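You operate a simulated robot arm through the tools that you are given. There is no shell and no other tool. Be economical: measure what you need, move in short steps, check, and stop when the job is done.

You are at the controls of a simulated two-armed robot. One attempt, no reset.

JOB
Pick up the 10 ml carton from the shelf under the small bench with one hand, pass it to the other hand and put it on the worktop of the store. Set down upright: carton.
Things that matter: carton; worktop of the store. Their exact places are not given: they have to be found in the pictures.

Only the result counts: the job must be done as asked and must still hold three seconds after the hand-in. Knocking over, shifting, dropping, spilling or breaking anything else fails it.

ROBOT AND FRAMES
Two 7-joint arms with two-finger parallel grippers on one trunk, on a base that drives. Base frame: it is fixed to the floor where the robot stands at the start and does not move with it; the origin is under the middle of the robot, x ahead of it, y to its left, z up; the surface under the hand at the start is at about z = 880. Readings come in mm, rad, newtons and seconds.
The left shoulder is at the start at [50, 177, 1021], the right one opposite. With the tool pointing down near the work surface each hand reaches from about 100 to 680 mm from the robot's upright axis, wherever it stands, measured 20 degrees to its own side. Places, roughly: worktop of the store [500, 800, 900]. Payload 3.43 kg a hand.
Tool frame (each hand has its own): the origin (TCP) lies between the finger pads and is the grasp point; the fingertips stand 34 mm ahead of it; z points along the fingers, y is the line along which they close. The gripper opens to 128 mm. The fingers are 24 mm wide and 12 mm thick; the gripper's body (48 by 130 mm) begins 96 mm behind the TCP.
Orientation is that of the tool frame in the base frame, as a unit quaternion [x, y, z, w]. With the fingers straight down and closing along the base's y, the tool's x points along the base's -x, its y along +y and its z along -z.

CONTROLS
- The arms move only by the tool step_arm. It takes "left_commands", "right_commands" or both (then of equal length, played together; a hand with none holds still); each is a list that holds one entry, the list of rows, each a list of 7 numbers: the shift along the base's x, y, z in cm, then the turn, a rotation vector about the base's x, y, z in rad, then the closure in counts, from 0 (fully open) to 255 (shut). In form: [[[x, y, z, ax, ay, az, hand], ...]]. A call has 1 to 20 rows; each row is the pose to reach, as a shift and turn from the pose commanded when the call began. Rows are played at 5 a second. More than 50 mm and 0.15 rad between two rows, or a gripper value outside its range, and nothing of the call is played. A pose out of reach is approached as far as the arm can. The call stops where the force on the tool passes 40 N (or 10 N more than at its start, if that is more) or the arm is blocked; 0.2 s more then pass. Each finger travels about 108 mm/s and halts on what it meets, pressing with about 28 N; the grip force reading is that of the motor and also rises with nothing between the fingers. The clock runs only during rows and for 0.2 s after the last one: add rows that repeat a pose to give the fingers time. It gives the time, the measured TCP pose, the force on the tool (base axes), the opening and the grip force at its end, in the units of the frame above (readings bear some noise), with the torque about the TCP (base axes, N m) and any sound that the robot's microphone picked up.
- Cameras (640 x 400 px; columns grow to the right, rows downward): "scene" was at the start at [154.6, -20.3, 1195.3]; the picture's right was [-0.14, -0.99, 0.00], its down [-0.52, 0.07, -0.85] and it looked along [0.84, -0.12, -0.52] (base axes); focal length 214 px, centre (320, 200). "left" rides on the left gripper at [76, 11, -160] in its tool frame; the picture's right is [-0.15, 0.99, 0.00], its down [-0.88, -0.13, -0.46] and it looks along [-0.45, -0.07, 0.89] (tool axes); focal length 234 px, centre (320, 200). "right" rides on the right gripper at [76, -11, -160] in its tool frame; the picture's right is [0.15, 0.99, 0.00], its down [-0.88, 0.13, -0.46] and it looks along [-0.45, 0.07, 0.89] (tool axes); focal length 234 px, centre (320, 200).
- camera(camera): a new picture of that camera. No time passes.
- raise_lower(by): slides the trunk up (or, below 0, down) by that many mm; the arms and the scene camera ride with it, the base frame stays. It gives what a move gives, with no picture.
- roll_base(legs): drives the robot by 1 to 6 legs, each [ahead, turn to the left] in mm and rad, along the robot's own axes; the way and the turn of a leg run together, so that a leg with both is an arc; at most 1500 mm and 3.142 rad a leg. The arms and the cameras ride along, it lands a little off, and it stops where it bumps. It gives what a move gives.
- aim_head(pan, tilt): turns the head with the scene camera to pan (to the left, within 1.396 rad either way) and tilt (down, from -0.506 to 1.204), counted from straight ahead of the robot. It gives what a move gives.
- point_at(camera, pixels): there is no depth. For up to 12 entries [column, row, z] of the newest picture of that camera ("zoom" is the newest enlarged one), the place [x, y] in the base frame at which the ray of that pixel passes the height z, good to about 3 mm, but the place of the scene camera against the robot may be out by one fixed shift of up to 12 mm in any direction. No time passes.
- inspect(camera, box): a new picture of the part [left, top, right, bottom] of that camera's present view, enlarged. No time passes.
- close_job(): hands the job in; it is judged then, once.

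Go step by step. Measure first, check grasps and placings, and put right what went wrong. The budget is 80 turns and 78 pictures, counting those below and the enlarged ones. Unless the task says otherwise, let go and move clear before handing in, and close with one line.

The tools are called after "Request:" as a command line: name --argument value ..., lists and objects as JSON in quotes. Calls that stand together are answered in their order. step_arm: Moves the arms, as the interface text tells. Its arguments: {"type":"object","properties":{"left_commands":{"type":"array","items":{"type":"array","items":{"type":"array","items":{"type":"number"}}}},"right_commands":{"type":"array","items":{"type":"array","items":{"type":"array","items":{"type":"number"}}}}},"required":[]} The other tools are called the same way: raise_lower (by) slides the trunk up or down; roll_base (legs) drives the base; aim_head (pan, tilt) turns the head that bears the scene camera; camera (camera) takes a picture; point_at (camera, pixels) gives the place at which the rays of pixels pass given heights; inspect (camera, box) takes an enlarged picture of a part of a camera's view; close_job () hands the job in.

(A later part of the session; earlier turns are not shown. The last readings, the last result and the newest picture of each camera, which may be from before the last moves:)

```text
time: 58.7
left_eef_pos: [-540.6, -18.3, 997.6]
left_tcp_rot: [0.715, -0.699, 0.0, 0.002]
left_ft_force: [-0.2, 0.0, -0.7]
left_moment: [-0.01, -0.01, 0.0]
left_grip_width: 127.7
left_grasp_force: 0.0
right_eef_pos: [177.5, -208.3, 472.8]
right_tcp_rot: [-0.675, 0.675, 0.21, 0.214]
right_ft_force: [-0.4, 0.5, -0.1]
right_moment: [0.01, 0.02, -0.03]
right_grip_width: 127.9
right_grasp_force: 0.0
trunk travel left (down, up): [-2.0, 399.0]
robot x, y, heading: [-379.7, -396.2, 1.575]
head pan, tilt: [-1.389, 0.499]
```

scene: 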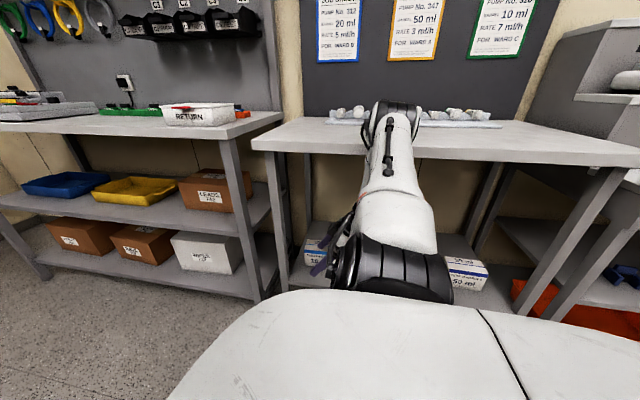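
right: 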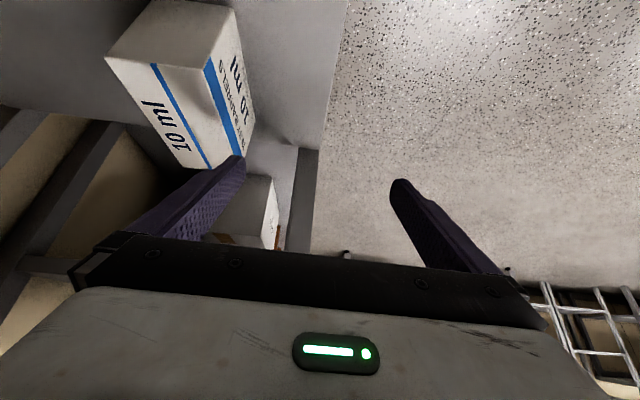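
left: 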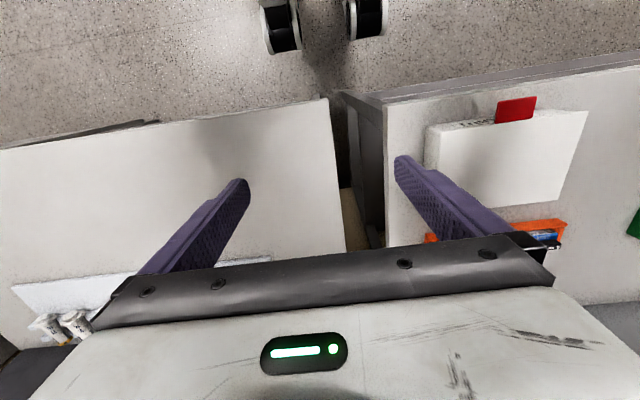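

The left hand returned to its place, so it was forearm contact. The robot now stands at x=-380. I extend again to x≈365.

Request:
step_arm --right_commands '[[[4, 0, 0, 0, 0, 0, 0], [8, 0, 0, 0, 0, 0, 0], [12, 0, 0, 0, 0, 0, 0], [16, 0, 0, 0, 0, 0, 0], [19, 0, 0, 0, 0, 0, 0], [19, 0, 0, 0, 0, 0, 0]]]'

Request:
camera --camera "scene"

Request:
camera --camera "right"

```text
time: 60.1
left_eef_pos: [-540.6, -18.0, 996.3]
left_tcp_rot: [0.716, -0.698, 0.0, 0.002]
left_ft_force: [0.8, -0.5, -0.2]
left_moment: [-0.01, -0.01, 0.01]
left_grip_width: 128.0
left_grasp_force: 0.0
right_eef_pos: [368.7, -208.9, 474.8]
right_tcp_rot: [-0.674, 0.675, 0.211, 0.213]
right_ft_force: [-0.2, 0.3, -0.2]
right_moment: [0.0, -0.02, -0.01]
right_grip_width: 128.0
right_grasp_force: 0.1
trunk travel left (down, up): [-2.0, 399.0]
robot x, y, heading: [-382.4, -398.3, 1.57]
head pan, tilt: [-1.389, 0.499]
```

```text
48 pictures are left
```

scene: 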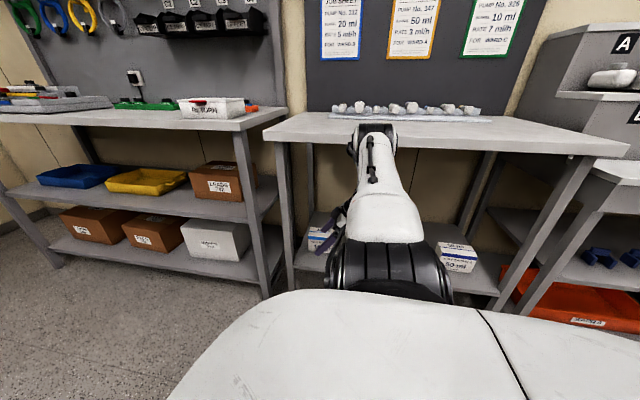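

```text
47 pictures are left
```

right: 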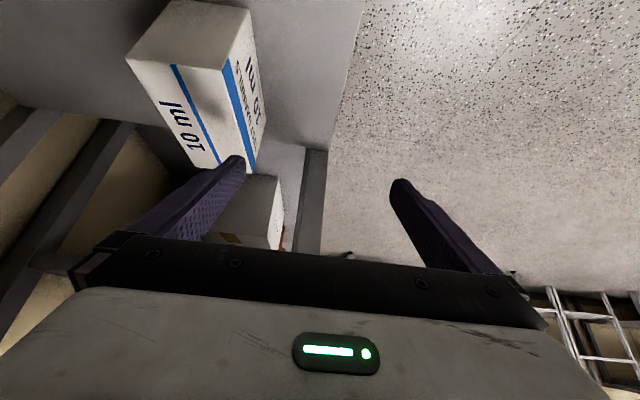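

There is no contact this time. I check the carton's top corners in the hand camera: (128,58), (223,65) and (247,172).

Request:
point_at --camera "right" --pixels '[[128, 58, 422], [223, 65, 422], [247, 172, 422], [223, 65, 415], [250, 10, 340], [165, 2, 340], [265, 135, 340]]'

Request:
inspect --camera "right" --box '[90, 0, 350, 200]'

```text
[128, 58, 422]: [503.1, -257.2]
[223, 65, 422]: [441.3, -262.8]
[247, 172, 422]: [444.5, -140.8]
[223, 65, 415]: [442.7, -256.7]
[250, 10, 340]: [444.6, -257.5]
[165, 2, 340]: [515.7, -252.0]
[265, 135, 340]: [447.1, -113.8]
```

```text
2.00 times, centred on (220, 100) of right
```

zoom: 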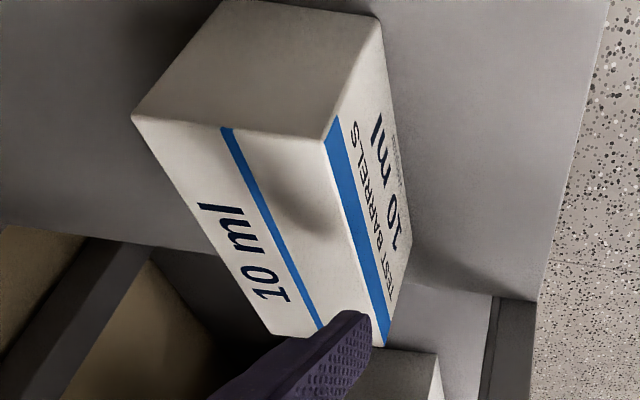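

The hand camera puts the carton at about x 443–510, y -256…-132, top near 418, so its centre is about (476, -194). I go to x=476, y=-228 above it, leaving the left part free for the second hand, and watch for contact.

Request:
step_arm --right_commands '[[[2.5, -0.5, 0.3, 0, 0, 0, 0], [5, -1, 0.3, 0, 0, 0, 0], [8, -1.5, 0.3, 0, 0, 0, 0], [10.7, -2, 0.3, 0, 0, 0, 0], [10.7, -2, 0.3, 0, 0, 0, 0]]]'

Request:
camera --camera "scene"

Request:
camera --camera "right"

```text
time: 61.3
left_eef_pos: [-540.9, -17.6, 996.8]
left_tcp_rot: [0.715, -0.699, 0.0, 0.001]
left_ft_force: [-0.2, 0.6, 0.5]
left_moment: [0.06, 0.02, -0.04]
left_grip_width: 128.0
left_grasp_force: 0.1
right_eef_pos: [451.6, -228.6, 480.7]
right_tcp_rot: [-0.674, 0.675, 0.211, 0.213]
right_ft_force: [0.1, -0.6, -1.0]
right_moment: [-0.01, -0.03, 0.0]
right_grip_width: 128.4
right_grasp_force: 0.0
right hand out of reach, approached as far as the arm can: row 4, 5
trunk travel left (down, up): [-2.0, 399.0]
robot x, y, heading: [-379.8, -392.4, 1.571]
head pan, tilt: [-1.389, 0.499]
```

```text
45 pictures are left
```

scene: 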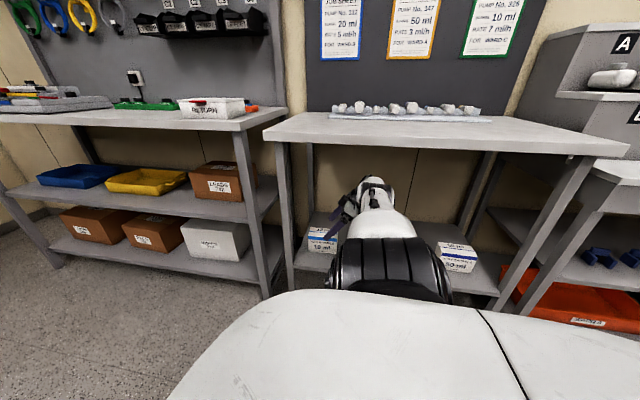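

```text
44 pictures are left
```

right: 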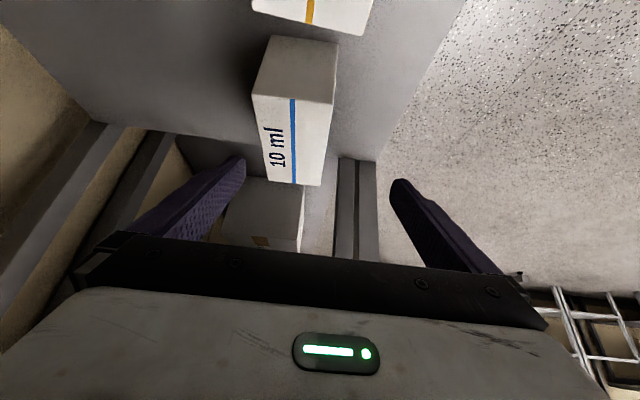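

At full stretch the hand reaches x=452 (z 480), with the elbow low under the bench. It lacks about 60 mm, so I keep the arm stretched and shift the base 55 mm toward the bench: back, turn right, ahead, turn left. The hand passes over the cartons with about 25 mm to spare.

Request:
roll_base --legs '[[-192, 0], [0, -0.28], [200, 0], [0, 0.28]]'

Request:
camera --camera "right"

Request:
camera --camera "scene"

```text
time: 65.9
left_eef_pos: [-487.5, -20.4, 996.8]
left_tcp_rot: [0.717, -0.697, 0.0, 0.001]
left_ft_force: [0.0, 0.1, 0.5]
left_moment: [-0.03, 0.0, 0.0]
left_grip_width: 127.8
left_grasp_force: 0.2
right_eef_pos: [507.2, -226.9, 481.0]
right_tcp_rot: [0.676, -0.673, -0.211, -0.213]
right_ft_force: [0.2, 1.2, 0.9]
right_moment: [-0.06, -0.02, 0.03]
right_grip_width: 127.8
right_grasp_force: 0.1
trunk travel left (down, up): [-2.0, 399.0]
robot x, y, heading: [-325.1, -399.8, 1.576]
head pan, tilt: [-1.389, 0.499]
```

```text
43 pictures are left
```

right: 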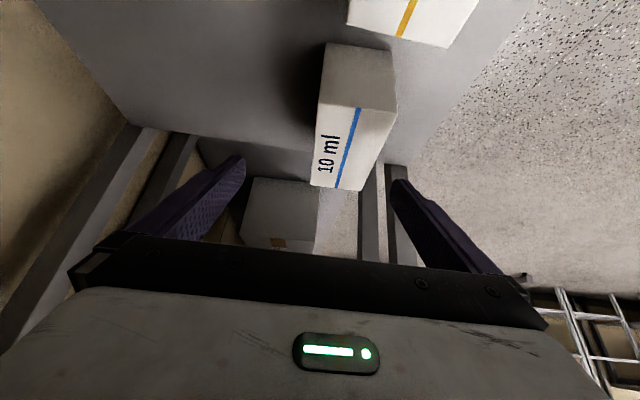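

```text
42 pictures are left
```

scene: 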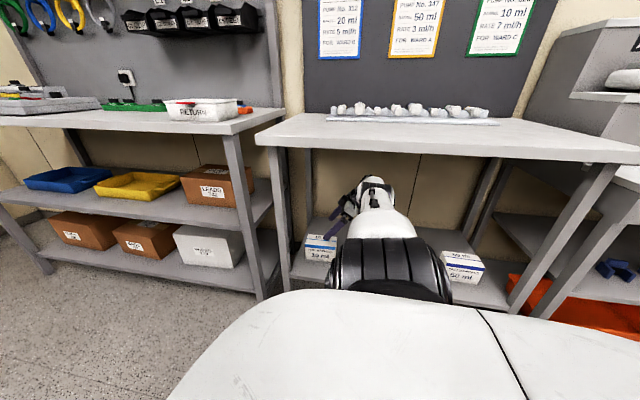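

The hand is at (507, -227, 481) with no contact. I locate the carton's top face again from (317,104), (394,110), (311,185) and (360,190).

Request:
point_at --camera "right" --pixels '[[317, 104, 418], [394, 110, 418], [311, 185, 418], [360, 190, 418], [394, 110, 425], [327, 43, 340], [390, 52, 340]]'

```text
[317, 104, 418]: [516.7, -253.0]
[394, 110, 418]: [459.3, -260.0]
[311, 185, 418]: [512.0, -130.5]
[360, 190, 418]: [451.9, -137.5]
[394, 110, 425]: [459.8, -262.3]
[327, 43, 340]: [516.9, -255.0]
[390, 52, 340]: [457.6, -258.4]
```

The estimates of the carton's centre x range from 468 to 485, within the jaw's ±28 mm of slack. I go to x=478 and descend to z≈397.

Request:
step_arm --right_commands '[[[-1.5, 0, 0, 0, 0, 0, 0], [-2.9, 0, -1, 0, 0, 0, 0], [-2.9, 0, -3, 0, 0, 0, 0], [-2.9, 0, -5, 0, 0, 0, 0], [-2.9, 0, -7, 0, 0, 0, 0], [-2.9, 0, -8.4, 0, 0, 0, 0], [-2.9, 0, -8.4, 0, 0, 0, 0]]]'

Request:
camera --camera "right"

```text
time: 67.5
left_eef_pos: [-487.6, -18.8, 996.5]
left_tcp_rot: [0.717, -0.697, 0.0, 0.002]
left_ft_force: [-0.1, 0.4, -0.3]
left_moment: [0.0, 0.0, 0.0]
left_grip_width: 128.2
left_grasp_force: 0.0
right_eef_pos: [476.0, -227.6, 398.3]
right_tcp_rot: [0.676, -0.674, -0.212, -0.212]
right_ft_force: [0.3, 0.2, -0.3]
right_moment: [0.03, -0.01, -0.01]
right_grip_width: 127.8
right_grasp_force: 0.0
trunk travel left (down, up): [-2.0, 399.0]
robot x, y, heading: [-327.4, -401.4, 1.573]
head pan, tilt: [-1.389, 0.499]
```

```text
41 pictures are left
```

right: 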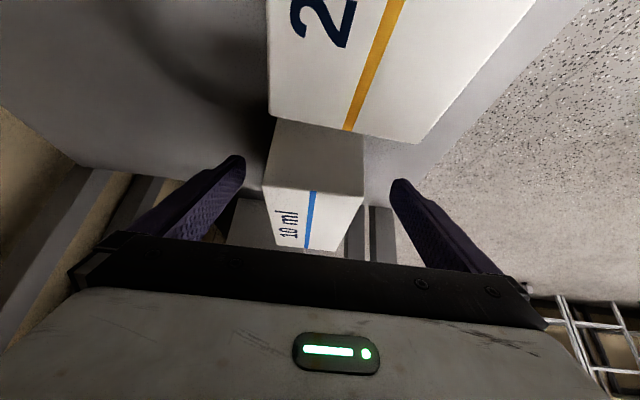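

The carton sits centred between the fingers (columns 265–365, between tips at 240 and 400). I close the hand.

Request:
step_arm --right_commands '[[[0, 0, 0, 0, 0, 0, 120], [0, 0, 0, 0, 0, 0, 255], [0, 0, 0, 0, 0, 0, 255], [0, 0, 0, 0, 0, 0, 255], [0, 0, 0, 0, 0, 0, 255]]]'

Request:
camera --camera "right"

```text
time: 68.7
left_eef_pos: [-487.0, -20.4, 996.3]
left_tcp_rot: [0.716, -0.698, -0.001, 0.002]
left_ft_force: [-0.2, -0.3, -0.2]
left_moment: [0.0, 0.01, 0.01]
left_grip_width: 128.0
left_grasp_force: 0.0
right_eef_pos: [476.9, -227.9, 398.4]
right_tcp_rot: [0.676, -0.673, -0.211, -0.213]
right_ft_force: [0.3, 0.3, 0.4]
right_moment: [0.0, -0.06, -0.04]
right_grip_width: 67.9
right_grasp_force: 28.1
trunk travel left (down, up): [-2.0, 399.0]
robot x, y, heading: [-325.4, -399.4, 1.574]
head pan, tilt: [-1.389, 0.499]
```

```text
40 pictures are left
```

right: 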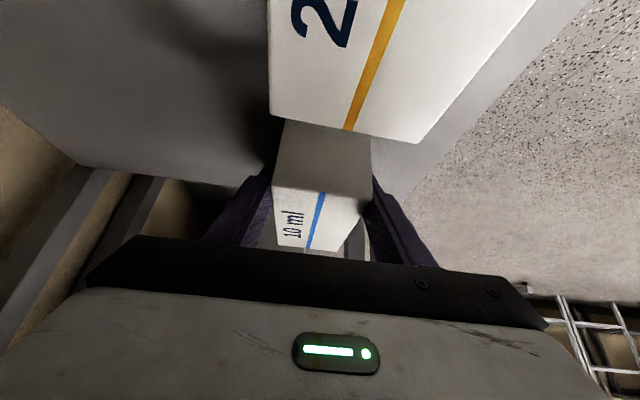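

The grip holds at 67.9 mm and 28 N. I lift 35 mm and check for slipping.

Request:
step_arm --right_commands '[[[0, 0, 0.7, 0, 0, 0, 255], [0, 0, 1.5, 0, 0, 0, 255], [0, 0, 2.5, 0, 0, 0, 255], [0, 0, 3.5, 0, 0, 0, 255], [0, 0, 3.5, 0, 0, 0, 255]]]'

Request:
camera --camera "right"

```text
time: 69.9
left_eef_pos: [-487.1, -19.6, 996.6]
left_tcp_rot: [0.716, -0.698, 0.0, 0.001]
left_ft_force: [0.2, -0.3, -0.1]
left_moment: [-0.01, -0.01, 0.02]
left_grip_width: 127.9
left_grasp_force: 0.0
right_eef_pos: [475.1, -226.9, 432.5]
right_tcp_rot: [0.676, -0.673, -0.212, -0.213]
right_ft_force: [-0.2, -0.5, -2.2]
right_moment: [-0.08, -0.03, 0.02]
right_grip_width: 67.5
right_grasp_force: 28.5
trunk travel left (down, up): [-2.0, 399.0]
robot x, y, heading: [-328.3, -396.1, 1.575]
head pan, tilt: [-1.389, 0.499]
```

```text
39 pictures are left
```

right: 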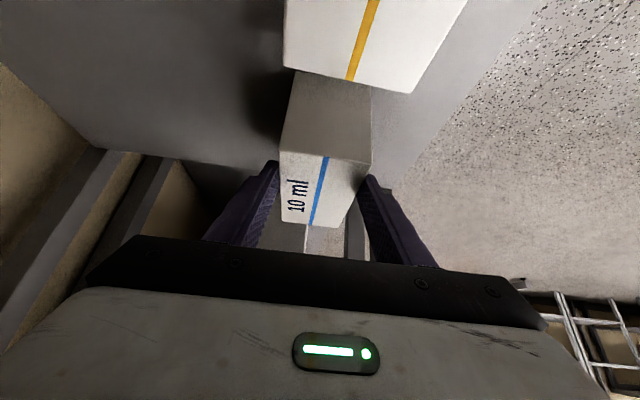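

The carton seems to have shifted in the hand: its right top edge went from row 190 to about row 155. I look from the head camera.

Request:
inspect --camera "scene" --box '[270, 180, 430, 280]'

Request:
inspect --camera "right" --box '[200, 40, 440, 260]'

```text
4.00 times, centred on (350, 230) of scene
```

zoom: 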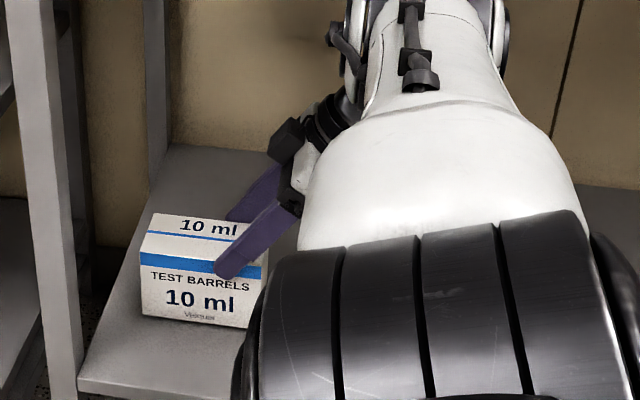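

```text
1.82 times, centred on (320, 150) of right
```

zoom: 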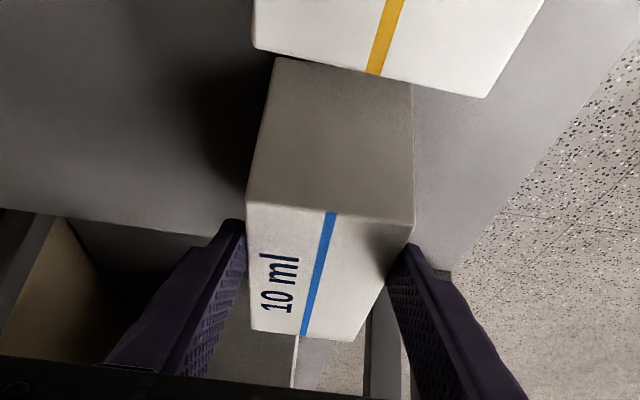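

By geometry the carton stayed behind by about 25 mm, so it slid along the fingers or tilted. I lift a further 15 mm slowly to see whether it still slips.

Request:
step_arm --right_commands '[[[0, 0, 0.4, 0, 0, 0, 255], [0, 0, 0.8, 0, 0, 0, 255], [0, 0, 1.2, 0, 0, 0, 255], [0, 0, 1.5, 0, 0, 0, 255], [0, 0, 1.5, 0, 0, 0, 255]]]'

Request:
inspect --camera "right" --box '[200, 40, 440, 260]'

Request:
inspect --camera "scene" --box '[270, 180, 430, 280]'

```text
time: 71.1
left_eef_pos: [-487.5, -19.8, 995.3]
left_tcp_rot: [0.716, -0.698, 0.0, 0.001]
left_ft_force: [-0.2, 0.9, -0.1]
left_moment: [-0.04, -0.01, -0.01]
left_grip_width: 127.8
left_grasp_force: 0.1
right_eef_pos: [476.3, -228.2, 446.7]
right_tcp_rot: [0.676, -0.673, -0.212, -0.213]
right_ft_force: [0.2, 1.0, -2.3]
right_moment: [-0.09, -0.02, 0.0]
right_grip_width: 67.4
right_grasp_force: 28.2
trunk travel left (down, up): [-2.0, 399.0]
robot x, y, heading: [-325.0, -397.9, 1.577]
head pan, tilt: [-1.389, 0.499]
```

```text
1.82 times, centred on (320, 150) of right
```

zoom: 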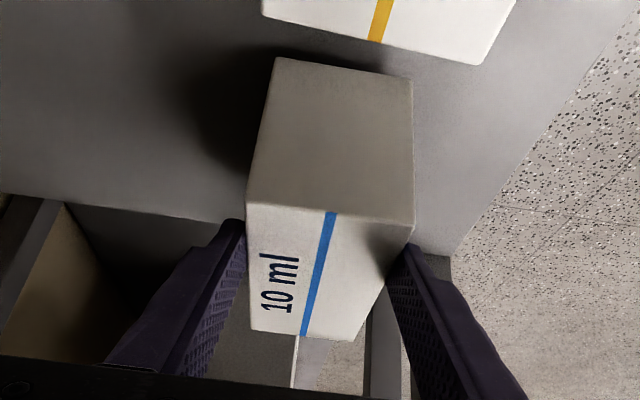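

```text
4.00 times, centred on (350, 230) of scene
```

zoom: 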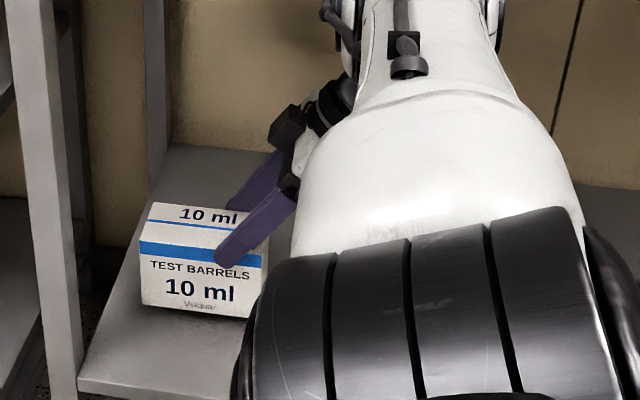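

The carton now holds steady: rows are identical after the extra lift, it is level, and it is clear of the shelf. It is gripped near its top, which leaves room for the other hand. I bring it out straight along -x.

Request:
step_arm --right_commands '[[[-1, 0, 0, 0, 0, 0, 255], [-3, 0, 0, 0, 0, 0, 255], [-5, 0, 0, 0, 0, 0, 255], [-7, 0, 0, 0, 0, 0, 255], [-9, 0, 0, 0, 0, 0, 255], [-11, 0, 0, 0, 0, 0, 255], [-11.5, 0, 0, 0, 0, 0, 255]]]'

Request:
camera --camera "right"

Request:
camera --camera "scene"

```text
time: 72.7
left_eef_pos: [-487.5, -20.2, 996.5]
left_tcp_rot: [0.717, -0.697, 0.0, 0.001]
left_ft_force: [0.6, -0.4, -0.5]
left_moment: [-0.02, 0.0, 0.02]
left_grip_width: 128.1
left_grasp_force: 0.0
right_eef_pos: [361.9, -227.3, 447.2]
right_tcp_rot: [0.676, -0.673, -0.212, -0.212]
right_ft_force: [0.9, -0.8, -1.1]
right_moment: [-0.04, 0.01, 0.0]
right_grip_width: 67.2
right_grasp_force: 28.6
trunk travel left (down, up): [-2.0, 399.0]
robot x, y, heading: [-324.4, -400.7, 1.575]
head pan, tilt: [-1.389, 0.499]
```

```text
34 pictures are left
```

right: 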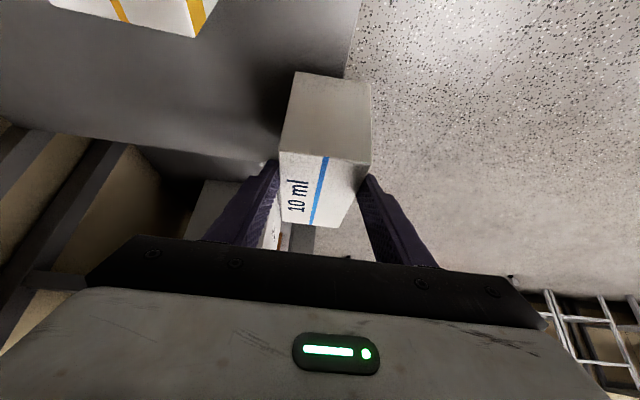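

```text
33 pictures are left
```

scene: 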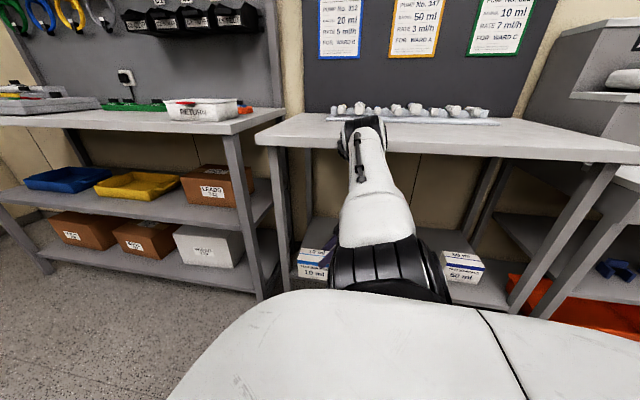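

There is no contact and the carton has not moved in the hand. I retract a further 13 cm to clear the bench.

Request:
step_arm --right_commands '[[[-1.5, 0, 0, 0, 0, 0, 255], [-3.5, 0, 0, 0, 0, 0, 255], [-6, 0, 0, 0, 0, 0, 255], [-8.5, 0, 0, 0, 0, 0, 255], [-11, 0, 0, 0, 0, 0, 255], [-13, 0, 0, 0, 0, 0, 255], [-13, 0, 0, 0, 0, 0, 255]]]'

Request:
camera --camera "scene"

```text
time: 74.3
left_eef_pos: [-486.9, -20.8, 996.6]
left_tcp_rot: [0.717, -0.697, 0.0, 0.002]
left_ft_force: [-0.1, -0.5, 0.1]
left_moment: [0.01, 0.01, 0.01]
left_grip_width: 128.0
left_grasp_force: 0.1
right_eef_pos: [232.7, -228.0, 447.2]
right_tcp_rot: [0.676, -0.673, -0.211, -0.212]
right_ft_force: [0.3, -0.2, -1.2]
right_moment: [-0.04, 0.02, -0.02]
right_grip_width: 67.4
right_grasp_force: 28.0
right hand out of reach, approached as far as the arm can: row 6
trunk travel left (down, up): [-2.0, 399.0]
robot x, y, heading: [-322.8, -401.8, 1.577]
head pan, tilt: [-1.389, 0.499]
```

```text
32 pictures are left
```

scene: 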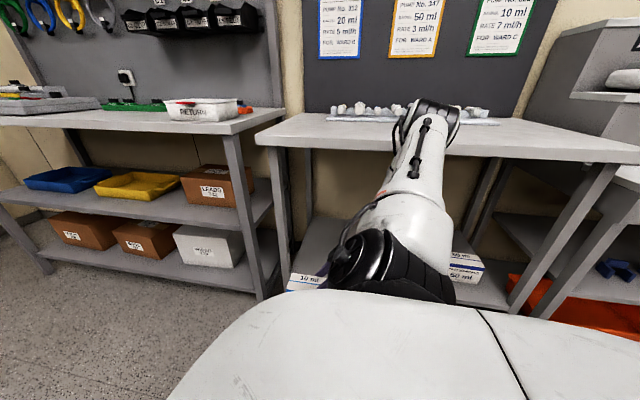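

The carton is clear of the bench at x=233. I drive to open floor in front of the store: turn slightly left, ahead 680 mm, then turn right to face the store (heading 0).

Request:
roll_base --legs '[[0, 0.2], [680, 0], [0, -1.777]]'

Request:
aim_head --pan 0.2 --tilt 0.45

Request:
camera --camera "right"

Request:
camera --camera "scene"

```text
time: 83.0
left_eef_pos: [-84.2, 430.1, 996.2]
left_tcp_rot: [-0.018, 1.0, 0.001, 0.0]
left_ft_force: [-0.5, -0.3, -0.7]
left_moment: [-0.01, 0.0, 0.02]
left_grip_width: 127.8
left_grasp_force: 0.1
right_eef_pos: [-284.8, -289.3, 448.3]
right_tcp_rot: [-0.005, 0.954, -0.001, 0.3]
right_ft_force: [0.0, 0.5, -1.7]
right_moment: [-0.02, 0.08, 0.0]
right_grip_width: 67.3
right_grasp_force: 28.4
trunk travel left (down, up): [-2.0, 399.0]
robot x, y, heading: [-459.1, 267.7, 0.011]
head pan, tilt: [-1.389, 0.499]
```

```text
time: 84.7
left_eef_pos: [-83.9, 430.8, 995.6]
left_tcp_rot: [-0.018, 1.0, 0.001, -0.001]
left_ft_force: [0.3, -0.8, -0.4]
left_moment: [0.02, 0.01, 0.0]
left_grip_width: 127.8
left_grasp_force: 0.2
right_eef_pos: [-283.3, -289.8, 446.8]
right_tcp_rot: [-0.006, 0.954, 0.0, 0.3]
right_ft_force: [-0.1, 1.0, -3.1]
right_moment: [-0.02, 0.08, 0.03]
right_grip_width: 67.6
right_grasp_force: 27.7
trunk travel left (down, up): [-2.0, 399.0]
robot x, y, heading: [-461.4, 268.6, 0.015]
head pan, tilt: [0.201, 0.45]
```

```text
31 pictures are left
```

right: 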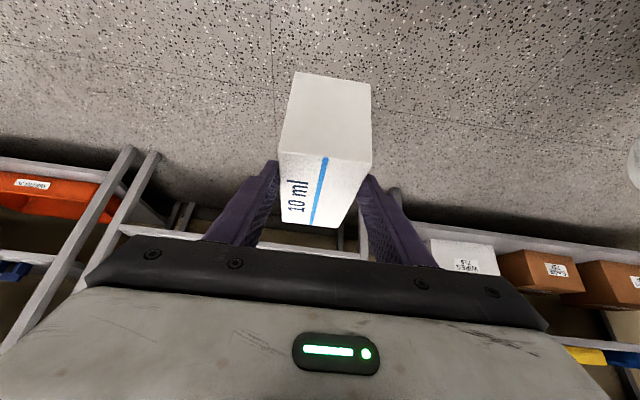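

```text
30 pictures are left
```

scene: 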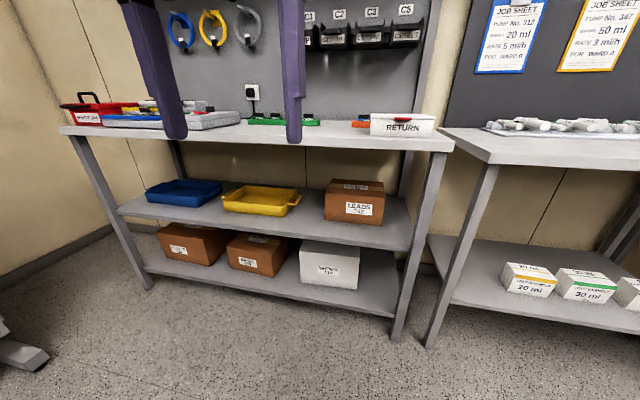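

The carton is unchanged in the hand (rows 157/226). I raise the trunk by 190 and bring the carton in front of the robot.

Request:
raise_lower --by 190

Request:
step_arm --right_commands '[[[1, 1, 2, 0, 0, 0, 255], [2, 3, 5, 0, 0, 0, 255], [3, 6, 8, 0, 0, 0, 255], [4, 9, 11, 0, 0, 0, 255], [6, 12, 14, 0, 0, 0, 255], [8, 15, 17, 0, 0, 0, 255], [10, 18, 20, 0, 0, 0, 255], [12, 21, 22, 0, 0, 0, 255], [14, 24, 24, 0, 0, 0, 255], [16, 27, 26, 0, 0, 0, 255], [18, 30, 28, 0, 0, 0, 255], [20, 33, 30, 0, 0, 0, 255], [22, 36, 30, 0, 0, 0, 255], [23, 39, 30, 0, 0, 0, 255], [23, 42, 30, 0, 0, 0, 255], [23, 42, 30, 0, 0, 0, 255]]]'

Request:
camera --camera "scene"

```text
time: 86.8
left_eef_pos: [-84.5, 430.5, 1187.0]
left_tcp_rot: [-0.017, 1.0, 0.0, -0.001]
left_ft_force: [-0.1, -0.3, -0.1]
left_moment: [0.0, 0.01, -0.02]
left_grip_width: 127.8
left_grasp_force: 0.1
right_eef_pos: [-285.0, -289.6, 638.2]
right_tcp_rot: [-0.006, 0.954, 0.001, 0.299]
right_ft_force: [-0.2, -0.2, -1.5]
right_moment: [-0.01, 0.12, -0.02]
right_grip_width: 67.4
right_grasp_force: 28.4
trunk travel left (down, up): [-192.0, 209.0]
robot x, y, heading: [-462.6, 267.0, 0.014]
head pan, tilt: [0.201, 0.45]
```

```text
time: 90.2
left_eef_pos: [-84.1, 430.0, 1186.3]
left_tcp_rot: [-0.017, 1.0, 0.001, -0.001]
left_ft_force: [-1.2, 0.2, -0.1]
left_moment: [-0.01, -0.02, -0.01]
left_grip_width: 127.9
left_grasp_force: 0.0
right_eef_pos: [-54.1, 129.1, 938.0]
right_tcp_rot: [-0.005, 0.954, 0.002, 0.3]
right_ft_force: [-0.3, 0.0, -1.4]
right_moment: [-0.02, 0.08, 0.01]
right_grip_width: 67.5
right_grasp_force: 28.1
right hand out of reach, approached as far as the arm can: row 5, 6, 7, 8, 9, 10, 11, 12
trunk travel left (down, up): [-192.0, 209.0]
robot x, y, heading: [-461.0, 267.0, 0.012]
head pan, tilt: [0.201, 0.45]
```

```text
29 pictures are left
```

scene: 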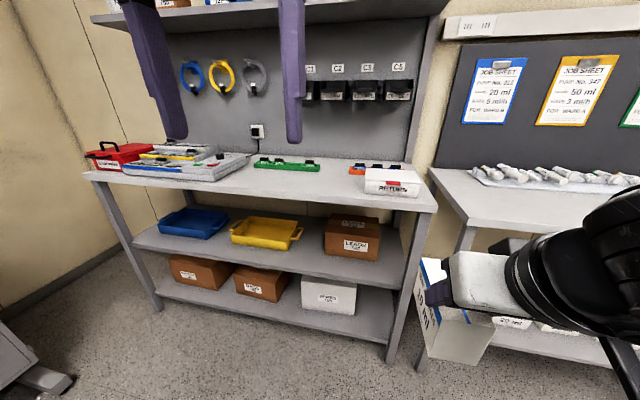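

The carton is now in front, to the right. I move it toward the middle and yaw it 45° to the left, so that its free end points to the left hand. I also read points on the worktop.

Request:
point_at --camera "scene" --pixels '[[90, 176, 900], [435, 207, 900], [363, 196, 900], [420, 196, 900], [205, 181, 900], [255, 168, 900], [318, 171, 900], [300, 195, 900], [260, 192, 900]]'

Request:
step_arm --right_commands '[[[0, 1.5, 0, 0, 0, 0.131, 255], [0, 3, 0, 0, 0, 0.262, 255], [0, 4.5, 0, 0, 0, 0.393, 255], [0, 6, 0, 0, 0, 0.524, 255], [0, 7.5, 0, 0, 0, 0.655, 255], [0, 9, 0, 0, 0, 0.785, 255], [0, 10, 0, 0, 0, 0.785, 255], [0, 10, 0, 0, 0, 0.785, 255]]]'

Request:
aim_head --pan 0.0 --tilt 0.6

Request:
camera --camera "scene"

Request:
camera --camera "left"

```text
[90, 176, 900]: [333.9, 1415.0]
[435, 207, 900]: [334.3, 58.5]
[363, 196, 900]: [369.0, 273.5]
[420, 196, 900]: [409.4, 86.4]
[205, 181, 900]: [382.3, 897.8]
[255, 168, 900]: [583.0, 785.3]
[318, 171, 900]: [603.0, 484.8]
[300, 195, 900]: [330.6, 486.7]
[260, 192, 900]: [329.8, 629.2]
```

```text
time: 92.0
left_eef_pos: [-82.9, 430.3, 1185.5]
left_tcp_rot: [-0.018, 1.0, 0.001, -0.001]
left_ft_force: [-0.1, -0.4, 0.5]
left_moment: [0.02, 0.0, -0.02]
left_grip_width: 128.1
left_grasp_force: 0.1
right_eef_pos: [-54.2, 229.6, 938.6]
right_tcp_rot: [-0.371, 0.879, 0.116, 0.276]
right_ft_force: [0.4, 0.6, -2.0]
right_moment: [-0.07, 0.07, -0.02]
right_grip_width: 67.6
right_grasp_force: 28.3
trunk travel left (down, up): [-192.0, 209.0]
robot x, y, heading: [-461.3, 265.7, 0.013]
head pan, tilt: [0.201, 0.45]
```

```text
time: 92.7
left_eef_pos: [-83.6, 430.5, 1186.7]
left_tcp_rot: [-0.018, 1.0, 0.001, -0.002]
left_ft_force: [-0.2, -0.1, -0.4]
left_moment: [-0.03, 0.0, 0.01]
left_grip_width: 127.9
left_grasp_force: 0.1
right_eef_pos: [-54.2, 229.1, 938.8]
right_tcp_rot: [-0.37, 0.879, 0.115, 0.278]
right_ft_force: [-0.3, -0.8, -2.2]
right_moment: [-0.06, 0.05, 0.01]
right_grip_width: 67.7
right_grasp_force: 27.9
trunk travel left (down, up): [-192.0, 209.0]
robot x, y, heading: [-462.3, 264.0, 0.015]
head pan, tilt: [0.0, 0.6]
```

```text
28 pictures are left
```

scene: 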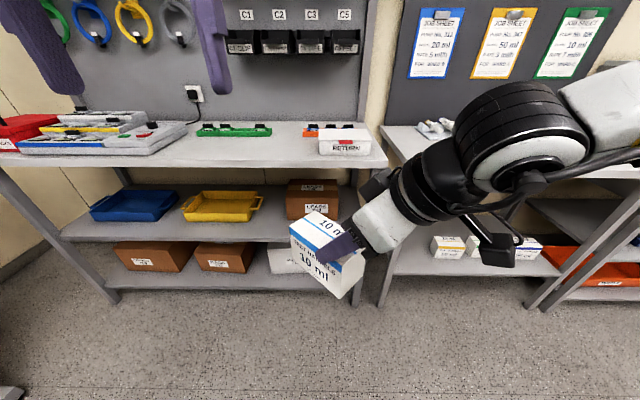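

```text
27 pictures are left
```

left: 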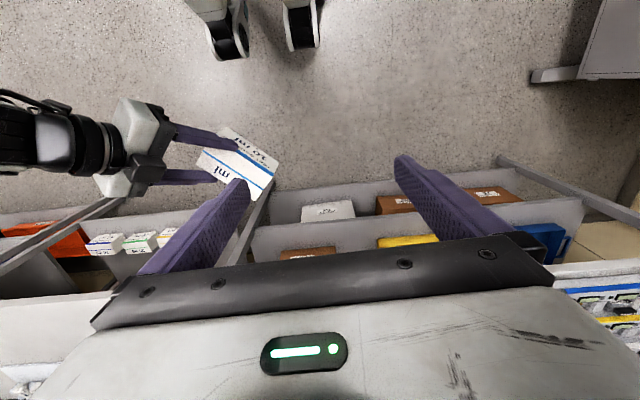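

The worktop is free at x 340–580, y 300–850. In the scene, the carton's free end points left-forward from the right TCP (-54, 229, 939). I bring the left hand above that end, yawed 0.76 and leaning 20° away from the right hand.

Request:
step_arm --left_commands '[[[1, -1.5, -2, -0.0238, 0.0546, 0.1252, 0], [2, -3, -4, -0.0477, 0.1091, 0.2504, 0], [3, -5, -6, -0.0715, 0.1637, 0.3757, 0], [4, -7, -8, -0.0953, 0.2183, 0.5009, 0], [5, -9, -10, -0.1192, 0.2728, 0.6261, 0], [6, -11, -12, -0.143, 0.3274, 0.7513, 0], [7, -13.5, -14, -0.143, 0.3274, 0.7513, 0], [7.8, -15.2, -15.5, -0.143, 0.3274, 0.7513, 0], [7.8, -15.2, -15.5, -0.143, 0.3274, 0.7513, 0]]]'

Request:
camera --camera "left"

Request:
camera --camera "scene"

```text
time: 94.7
left_eef_pos: [-5.9, 280.0, 1031.7]
left_tcp_rot: [-0.381, 0.908, -0.066, -0.162]
left_ft_force: [0.1, 0.5, 0.0]
left_moment: [-0.01, 0.0, -0.02]
left_grip_width: 128.2
left_grasp_force: 0.1
right_eef_pos: [-53.4, 230.2, 939.3]
right_tcp_rot: [-0.371, 0.879, 0.115, 0.278]
right_ft_force: [-0.1, 0.3, -2.2]
right_moment: [-0.07, 0.08, 0.01]
right_grip_width: 67.2
right_grasp_force: 27.9
trunk travel left (down, up): [-192.0, 209.0]
robot x, y, heading: [-460.7, 264.3, 0.008]
head pan, tilt: [0.0, 0.6]
```

```text
26 pictures are left
```

left: 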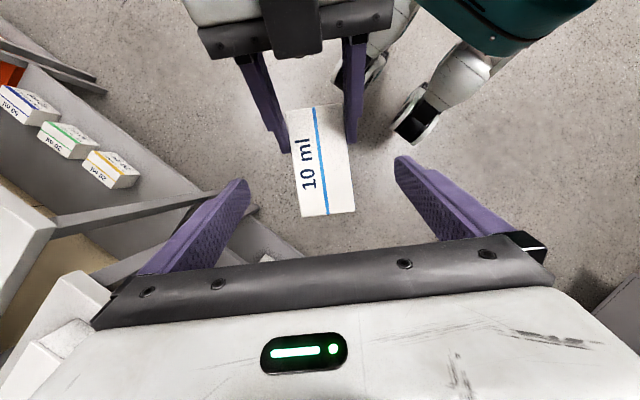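

```text
25 pictures are left
```

scene: 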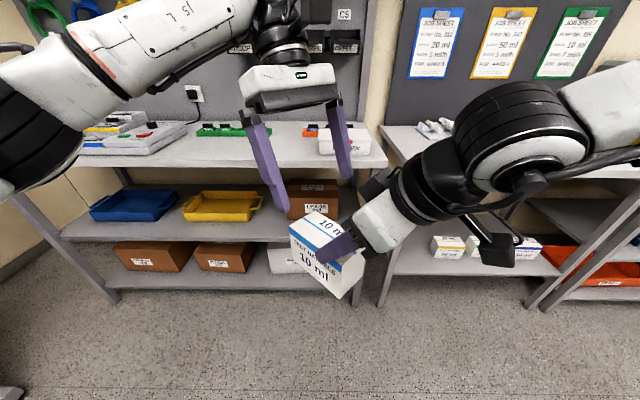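

The left camera shows the carton squarely centred between the open fingers, with its free end at (301,217)–(355,212). I measure that end.

Request:
point_at --camera "left" --pixels '[[301, 217, 934], [355, 212, 934], [290, 112, 934], [343, 104, 934], [301, 217, 945], [301, 217, 925]]'

```text
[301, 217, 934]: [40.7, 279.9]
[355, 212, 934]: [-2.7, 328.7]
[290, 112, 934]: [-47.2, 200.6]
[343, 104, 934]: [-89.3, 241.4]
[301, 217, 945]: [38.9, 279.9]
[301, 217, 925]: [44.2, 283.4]
```

The free end fits the prediction. I lower the left hand 12.8 cm around the end of the carton.

Request:
step_arm --left_commands '[[[0.3, 0.3, -3, 0, 0, 0, 0], [0.3, 0.3, -6, 0, 0, 0, 0], [0.3, 0.3, -8.5, 0, 0, 0, 0], [0.3, 0.3, -10.5, 0, 0, 0, 0], [0.3, 0.3, -12, 0, 0, 0, 0], [0.3, 0.3, -12.8, 0, 0, 0, 0], [0.3, 0.3, -12.8, 0, 0, 0, 0]]]'

Request:
camera --camera "left"

Request:
inspect --camera "scene" --box '[200, 80, 440, 320]'

```text
time: 96.3
left_eef_pos: [-2.5, 280.8, 904.1]
left_tcp_rot: [-0.38, 0.908, -0.067, -0.162]
left_ft_force: [-0.1, 0.4, -0.5]
left_moment: [0.0, 0.03, -0.05]
left_grip_width: 128.0
left_grasp_force: 0.0
right_eef_pos: [-54.6, 229.7, 938.8]
right_tcp_rot: [-0.37, 0.879, 0.115, 0.277]
right_ft_force: [0.0, 1.0, -2.1]
right_moment: [-0.07, 0.07, -0.02]
right_grip_width: 67.6
right_grasp_force: 28.5
trunk travel left (down, up): [-192.0, 209.0]
robot x, y, heading: [-460.1, 268.8, 0.014]
head pan, tilt: [0.0, 0.6]
```

```text
24 pictures are left
```

left: 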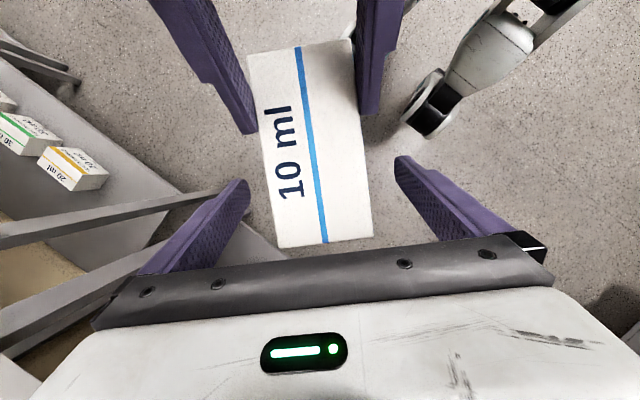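

```text
1.67 times, centred on (320, 200) of scene
```

zoom: 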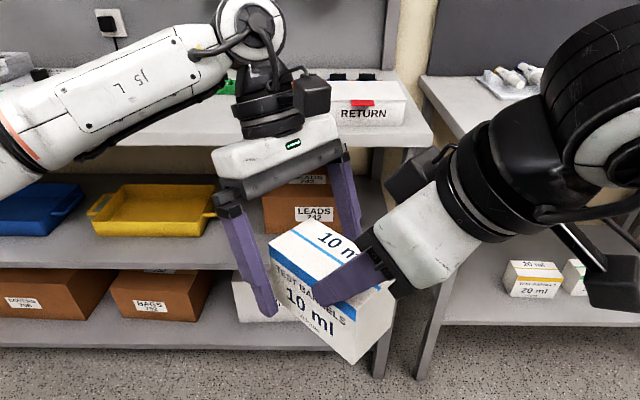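

The left fingers straddle the carton's free end evenly. I close the left hand while the right holds.

Request:
step_arm --left_commands '[[[0, 0, 0, 0, 0, 0, 80], [0, 0, 0, 0, 0, 0, 160], [0, 0, 0, 0, 0, 0, 255], [0, 0, 0, 0, 0, 0, 255], [0, 0, 0, 0, 0, 0, 255], [0, 0, 0, 0, 0, 0, 255]]]'

Request:
camera --camera "left"

```text
time: 97.7
left_eef_pos: [-3.5, 281.7, 904.7]
left_tcp_rot: [-0.381, 0.908, -0.066, -0.161]
left_ft_force: [-1.5, 0.7, 0.4]
left_moment: [-0.34, -0.33, 0.18]
left_grip_width: 67.7
left_grasp_force: 27.7
right_eef_pos: [-54.6, 230.0, 939.2]
right_tcp_rot: [-0.37, 0.879, 0.115, 0.277]
right_ft_force: [1.0, -0.9, -1.9]
right_moment: [0.27, 0.33, -0.22]
right_grip_width: 67.6
right_grasp_force: 28.5
trunk travel left (down, up): [-192.0, 209.0]
robot x, y, heading: [-461.0, 266.0, 0.011]
head pan, tilt: [0.0, 0.6]
```

```text
22 pictures are left
```

left: 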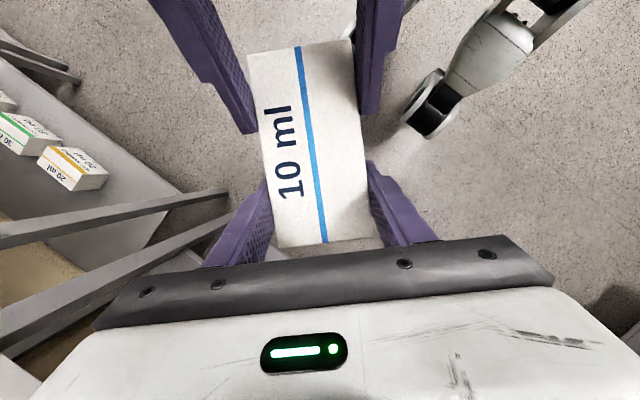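

Both hands hold the carton (67.7 mm each). I open the right hand slowly.

Request:
step_arm --right_commands '[[[0, 0, 0, 0, 0, 0, 200], [0, 0, 0, 0, 0, 0, 100], [0, 0, 0, 0, 0, 0, 0], [0, 0, 0, 0, 0, 0, 0], [0, 0, 0, 0, 0, 0, 0]]]'

Request:
camera --camera "left"

```text
time: 98.9
left_eef_pos: [-1.9, 282.1, 904.2]
left_tcp_rot: [-0.38, 0.908, -0.066, -0.162]
left_ft_force: [0.9, -0.9, -0.3]
left_moment: [0.06, -0.05, 0.01]
left_grip_width: 67.6
left_grasp_force: 27.9
right_eef_pos: [-54.4, 229.8, 938.6]
right_tcp_rot: [-0.371, 0.879, 0.115, 0.277]
right_ft_force: [0.9, -0.6, 0.3]
right_moment: [-0.01, 0.02, 0.01]
right_grip_width: 127.7
right_grasp_force: 0.0
trunk travel left (down, up): [-192.0, 209.0]
robot x, y, heading: [-462.5, 265.6, 0.014]
head pan, tilt: [0.0, 0.6]
```

```text
21 pictures are left
```

left: 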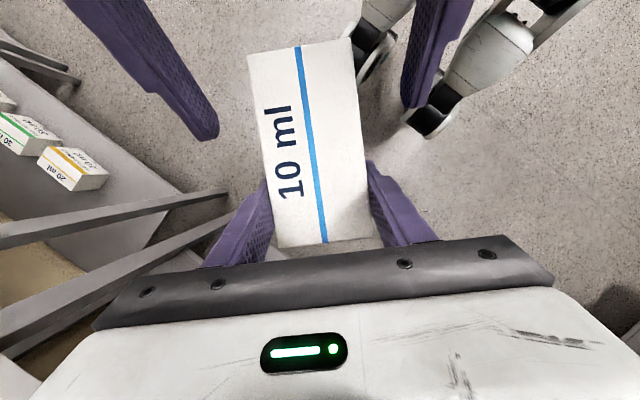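

The carton stays put in the left hand. I withdraw the right hand along its own axis and then to the right and up.

Request:
step_arm --right_commands '[[[-1.2, -1.2, 2.4, 0, 0, 0, 0], [-2.8, -2.8, 5.7, 0, 0, 0, 0], [-4.4, -4.4, 9, 0, 0, 0, 0], [-5.5, -6.5, 12, 0, 0, 0, 0], [-5.5, -10, 14, 0, 0, 0, 0], [-5.5, -14, 15, 0, 0, 0, 0], [-5.5, -18, 15, 0, 0, 0, 0], [-5.5, -22, 15, 0, 0, 0, 0], [-5.5, -26, 15, 0, 0, 0, 0], [-5.5, -26, 15, 0, 0, 0, 0]]]'

Request:
aim_head --pan 0.3 --tilt 0.6

Request:
camera --camera "scene"

Request:
camera --camera "left"

```text
time: 101.1
left_eef_pos: [-3.3, 283.4, 904.9]
left_tcp_rot: [-0.381, 0.908, -0.067, -0.162]
left_ft_force: [-0.8, 0.1, -0.1]
left_moment: [0.03, -0.03, 0.0]
left_grip_width: 67.7
left_grasp_force: 28.2
right_eef_pos: [-114.7, -19.6, 1093.3]
right_tcp_rot: [-0.368, 0.88, 0.114, 0.277]
right_ft_force: [0.0, 0.3, 0.6]
right_moment: [0.0, 0.0, 0.02]
right_grip_width: 127.9
right_grasp_force: 0.0
right hand out of reach, approached as far as the arm can: row 9, 10
trunk travel left (down, up): [-192.0, 209.0]
robot x, y, heading: [-462.4, 264.6, 0.011]
head pan, tilt: [0.0, 0.6]
```

```text
time: 101.9
left_eef_pos: [-3.7, 282.2, 903.6]
left_tcp_rot: [-0.38, 0.908, -0.066, -0.162]
left_ft_force: [1.4, 0.4, 1.3]
left_moment: [0.08, -0.09, -0.01]
left_grip_width: 67.8
left_grasp_force: 27.1
right_eef_pos: [-114.0, -18.7, 1092.9]
right_tcp_rot: [-0.368, 0.88, 0.115, 0.276]
right_ft_force: [1.3, 0.1, 0.0]
right_moment: [-0.01, 0.01, 0.01]
right_grip_width: 128.1
right_grasp_force: 0.1
trunk travel left (down, up): [-192.0, 209.0]
robot x, y, heading: [-461.9, 264.2, 0.014]
head pan, tilt: [0.3, 0.6]
```

```text
20 pictures are left
```

scene: 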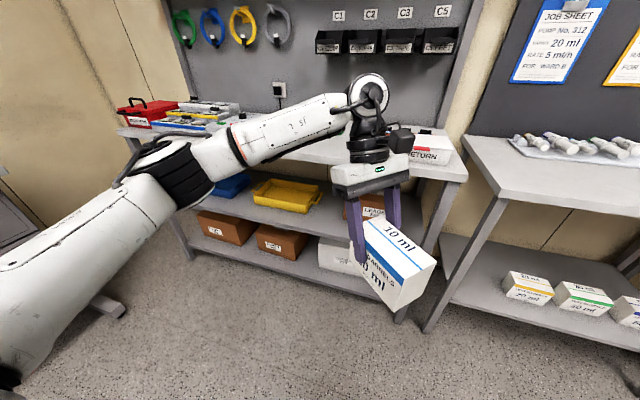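

```text
19 pictures are left
```

left: 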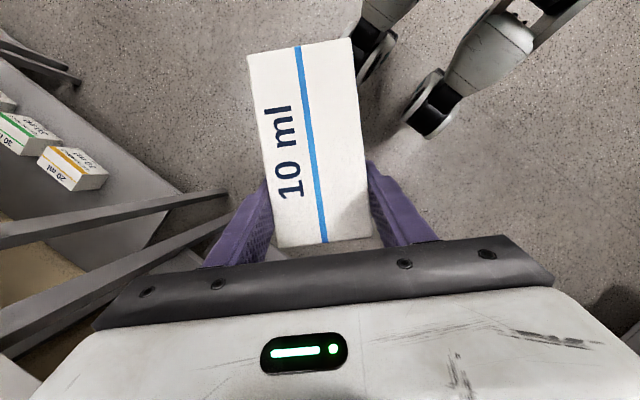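

The left hand holds the carton securely. I raise it 11 cm and move it 18 cm left, then drive ahead to the store's worktop.

Request:
step_arm --left_commands '[[[0, 1, 2, 0, 0, 0, 255], [0, 3, 4.5, 0, 0, 0, 255], [0, 6, 7, 0, 0, 0, 255], [0, 9, 9, 0, 0, 0, 255], [0, 12, 11, 0, 0, 0, 255], [0, 15, 11, 0, 0, 0, 255], [0, 17.5, 11, 0, 0, 0, 255], [0, 18, 11, 0, 0, 0, 255], [0, 18, 11, 0, 0, 0, 255]]]'

Request:
roll_base --legs '[[300, 0]]'

Request:
camera --camera "scene"

```text
time: 103.9
left_eef_pos: [-3.0, 461.8, 1014.3]
left_tcp_rot: [-0.381, 0.908, -0.066, -0.162]
left_ft_force: [0.2, 1.4, -2.2]
left_moment: [0.03, -0.03, -0.01]
left_grip_width: 67.8
left_grasp_force: 27.8
right_eef_pos: [-115.3, -18.2, 1091.3]
right_tcp_rot: [-0.37, 0.88, 0.114, 0.276]
right_ft_force: [0.0, 0.1, 0.2]
right_moment: [0.06, -0.01, 0.01]
right_grip_width: 128.0
right_grasp_force: 0.1
trunk travel left (down, up): [-192.0, 209.0]
robot x, y, heading: [-466.9, 265.4, 0.01]
head pan, tilt: [0.3, 0.6]
```

```text
time: 105.9
left_eef_pos: [296.5, 466.0, 1012.7]
left_tcp_rot: [-0.382, 0.908, -0.067, -0.161]
left_ft_force: [0.4, -0.1, -1.8]
left_moment: [0.05, -0.04, 0.02]
left_grip_width: 67.6
left_grasp_force: 27.7
right_eef_pos: [185.0, -14.2, 1092.0]
right_tcp_rot: [-0.37, 0.88, 0.116, 0.276]
right_ft_force: [0.6, -0.5, 0.8]
right_moment: [0.01, 0.0, 0.0]
right_grip_width: 128.1
right_grasp_force: 0.1
trunk travel left (down, up): [-192.0, 209.0]
robot x, y, heading: [-162.7, 266.2, 0.009]
head pan, tilt: [0.3, 0.6]
```

```text
18 pictures are left
```

scene: 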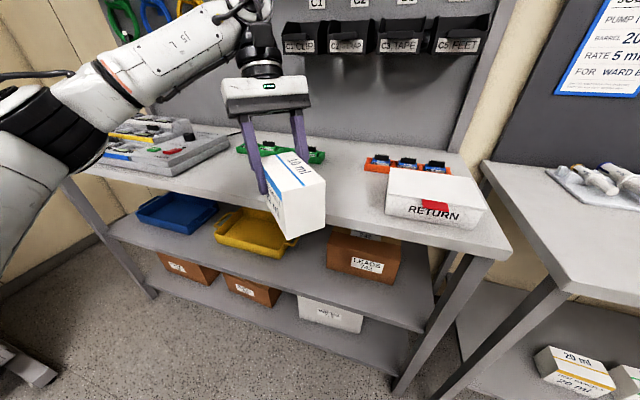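

The way is clear. The free area lies between the tray on the left and the RETURN box on the right. I drive the last 155 mm.

Request:
roll_base --legs '[[155, 0]]'

Request:
aim_head --pan 0.3 --tilt 0.75

Request:
camera --camera "scene"

Request:
camera --camera "left"

```text
time: 107.3
left_eef_pos: [451.0, 467.3, 1013.6]
left_tcp_rot: [-0.38, 0.908, -0.066, -0.162]
left_ft_force: [-0.8, 0.1, -2.2]
left_moment: [0.04, -0.03, 0.02]
left_grip_width: 67.6
left_grasp_force: 28.0
right_eef_pos: [338.4, -11.9, 1092.9]
right_tcp_rot: [-0.369, 0.88, 0.115, 0.277]
right_ft_force: [-0.7, 0.2, 0.4]
right_moment: [0.0, 0.02, 0.04]
right_grip_width: 127.8
right_grasp_force: 0.0
trunk travel left (down, up): [-192.0, 209.0]
robot x, y, heading: [-2.4, 273.8, 0.011]
head pan, tilt: [0.3, 0.6]
```

```text
time: 108.0
left_eef_pos: [451.3, 466.7, 1013.9]
left_tcp_rot: [-0.381, 0.908, -0.066, -0.161]
left_ft_force: [-0.4, 0.0, -2.4]
left_moment: [0.05, -0.05, -0.02]
left_grip_width: 67.9
left_grasp_force: 28.0
right_eef_pos: [339.2, -13.7, 1092.9]
right_tcp_rot: [-0.369, 0.88, 0.114, 0.276]
right_ft_force: [-0.4, -0.1, 0.3]
right_moment: [0.01, -0.01, 0.0]
right_grip_width: 128.3
right_grasp_force: 0.1
trunk travel left (down, up): [-192.0, 209.0]
robot x, y, heading: [-7.2, 272.3, 0.014]
head pan, tilt: [0.3, 0.75]
```

```text
17 pictures are left
```

scene: 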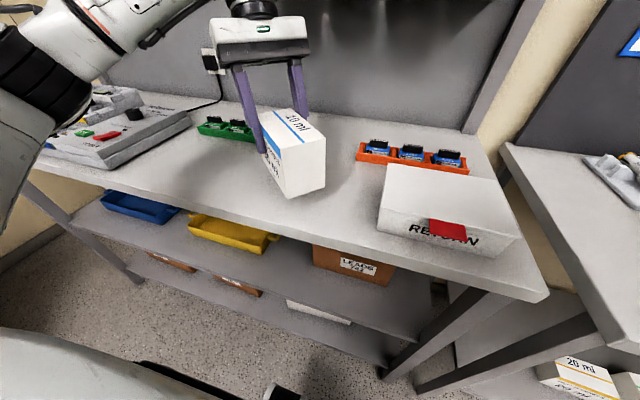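

```text
16 pictures are left
```

left: 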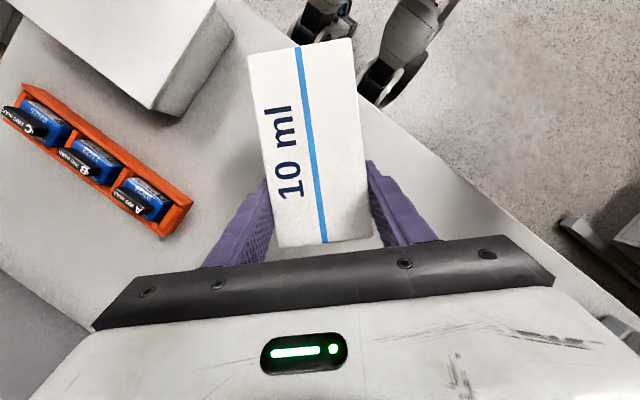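

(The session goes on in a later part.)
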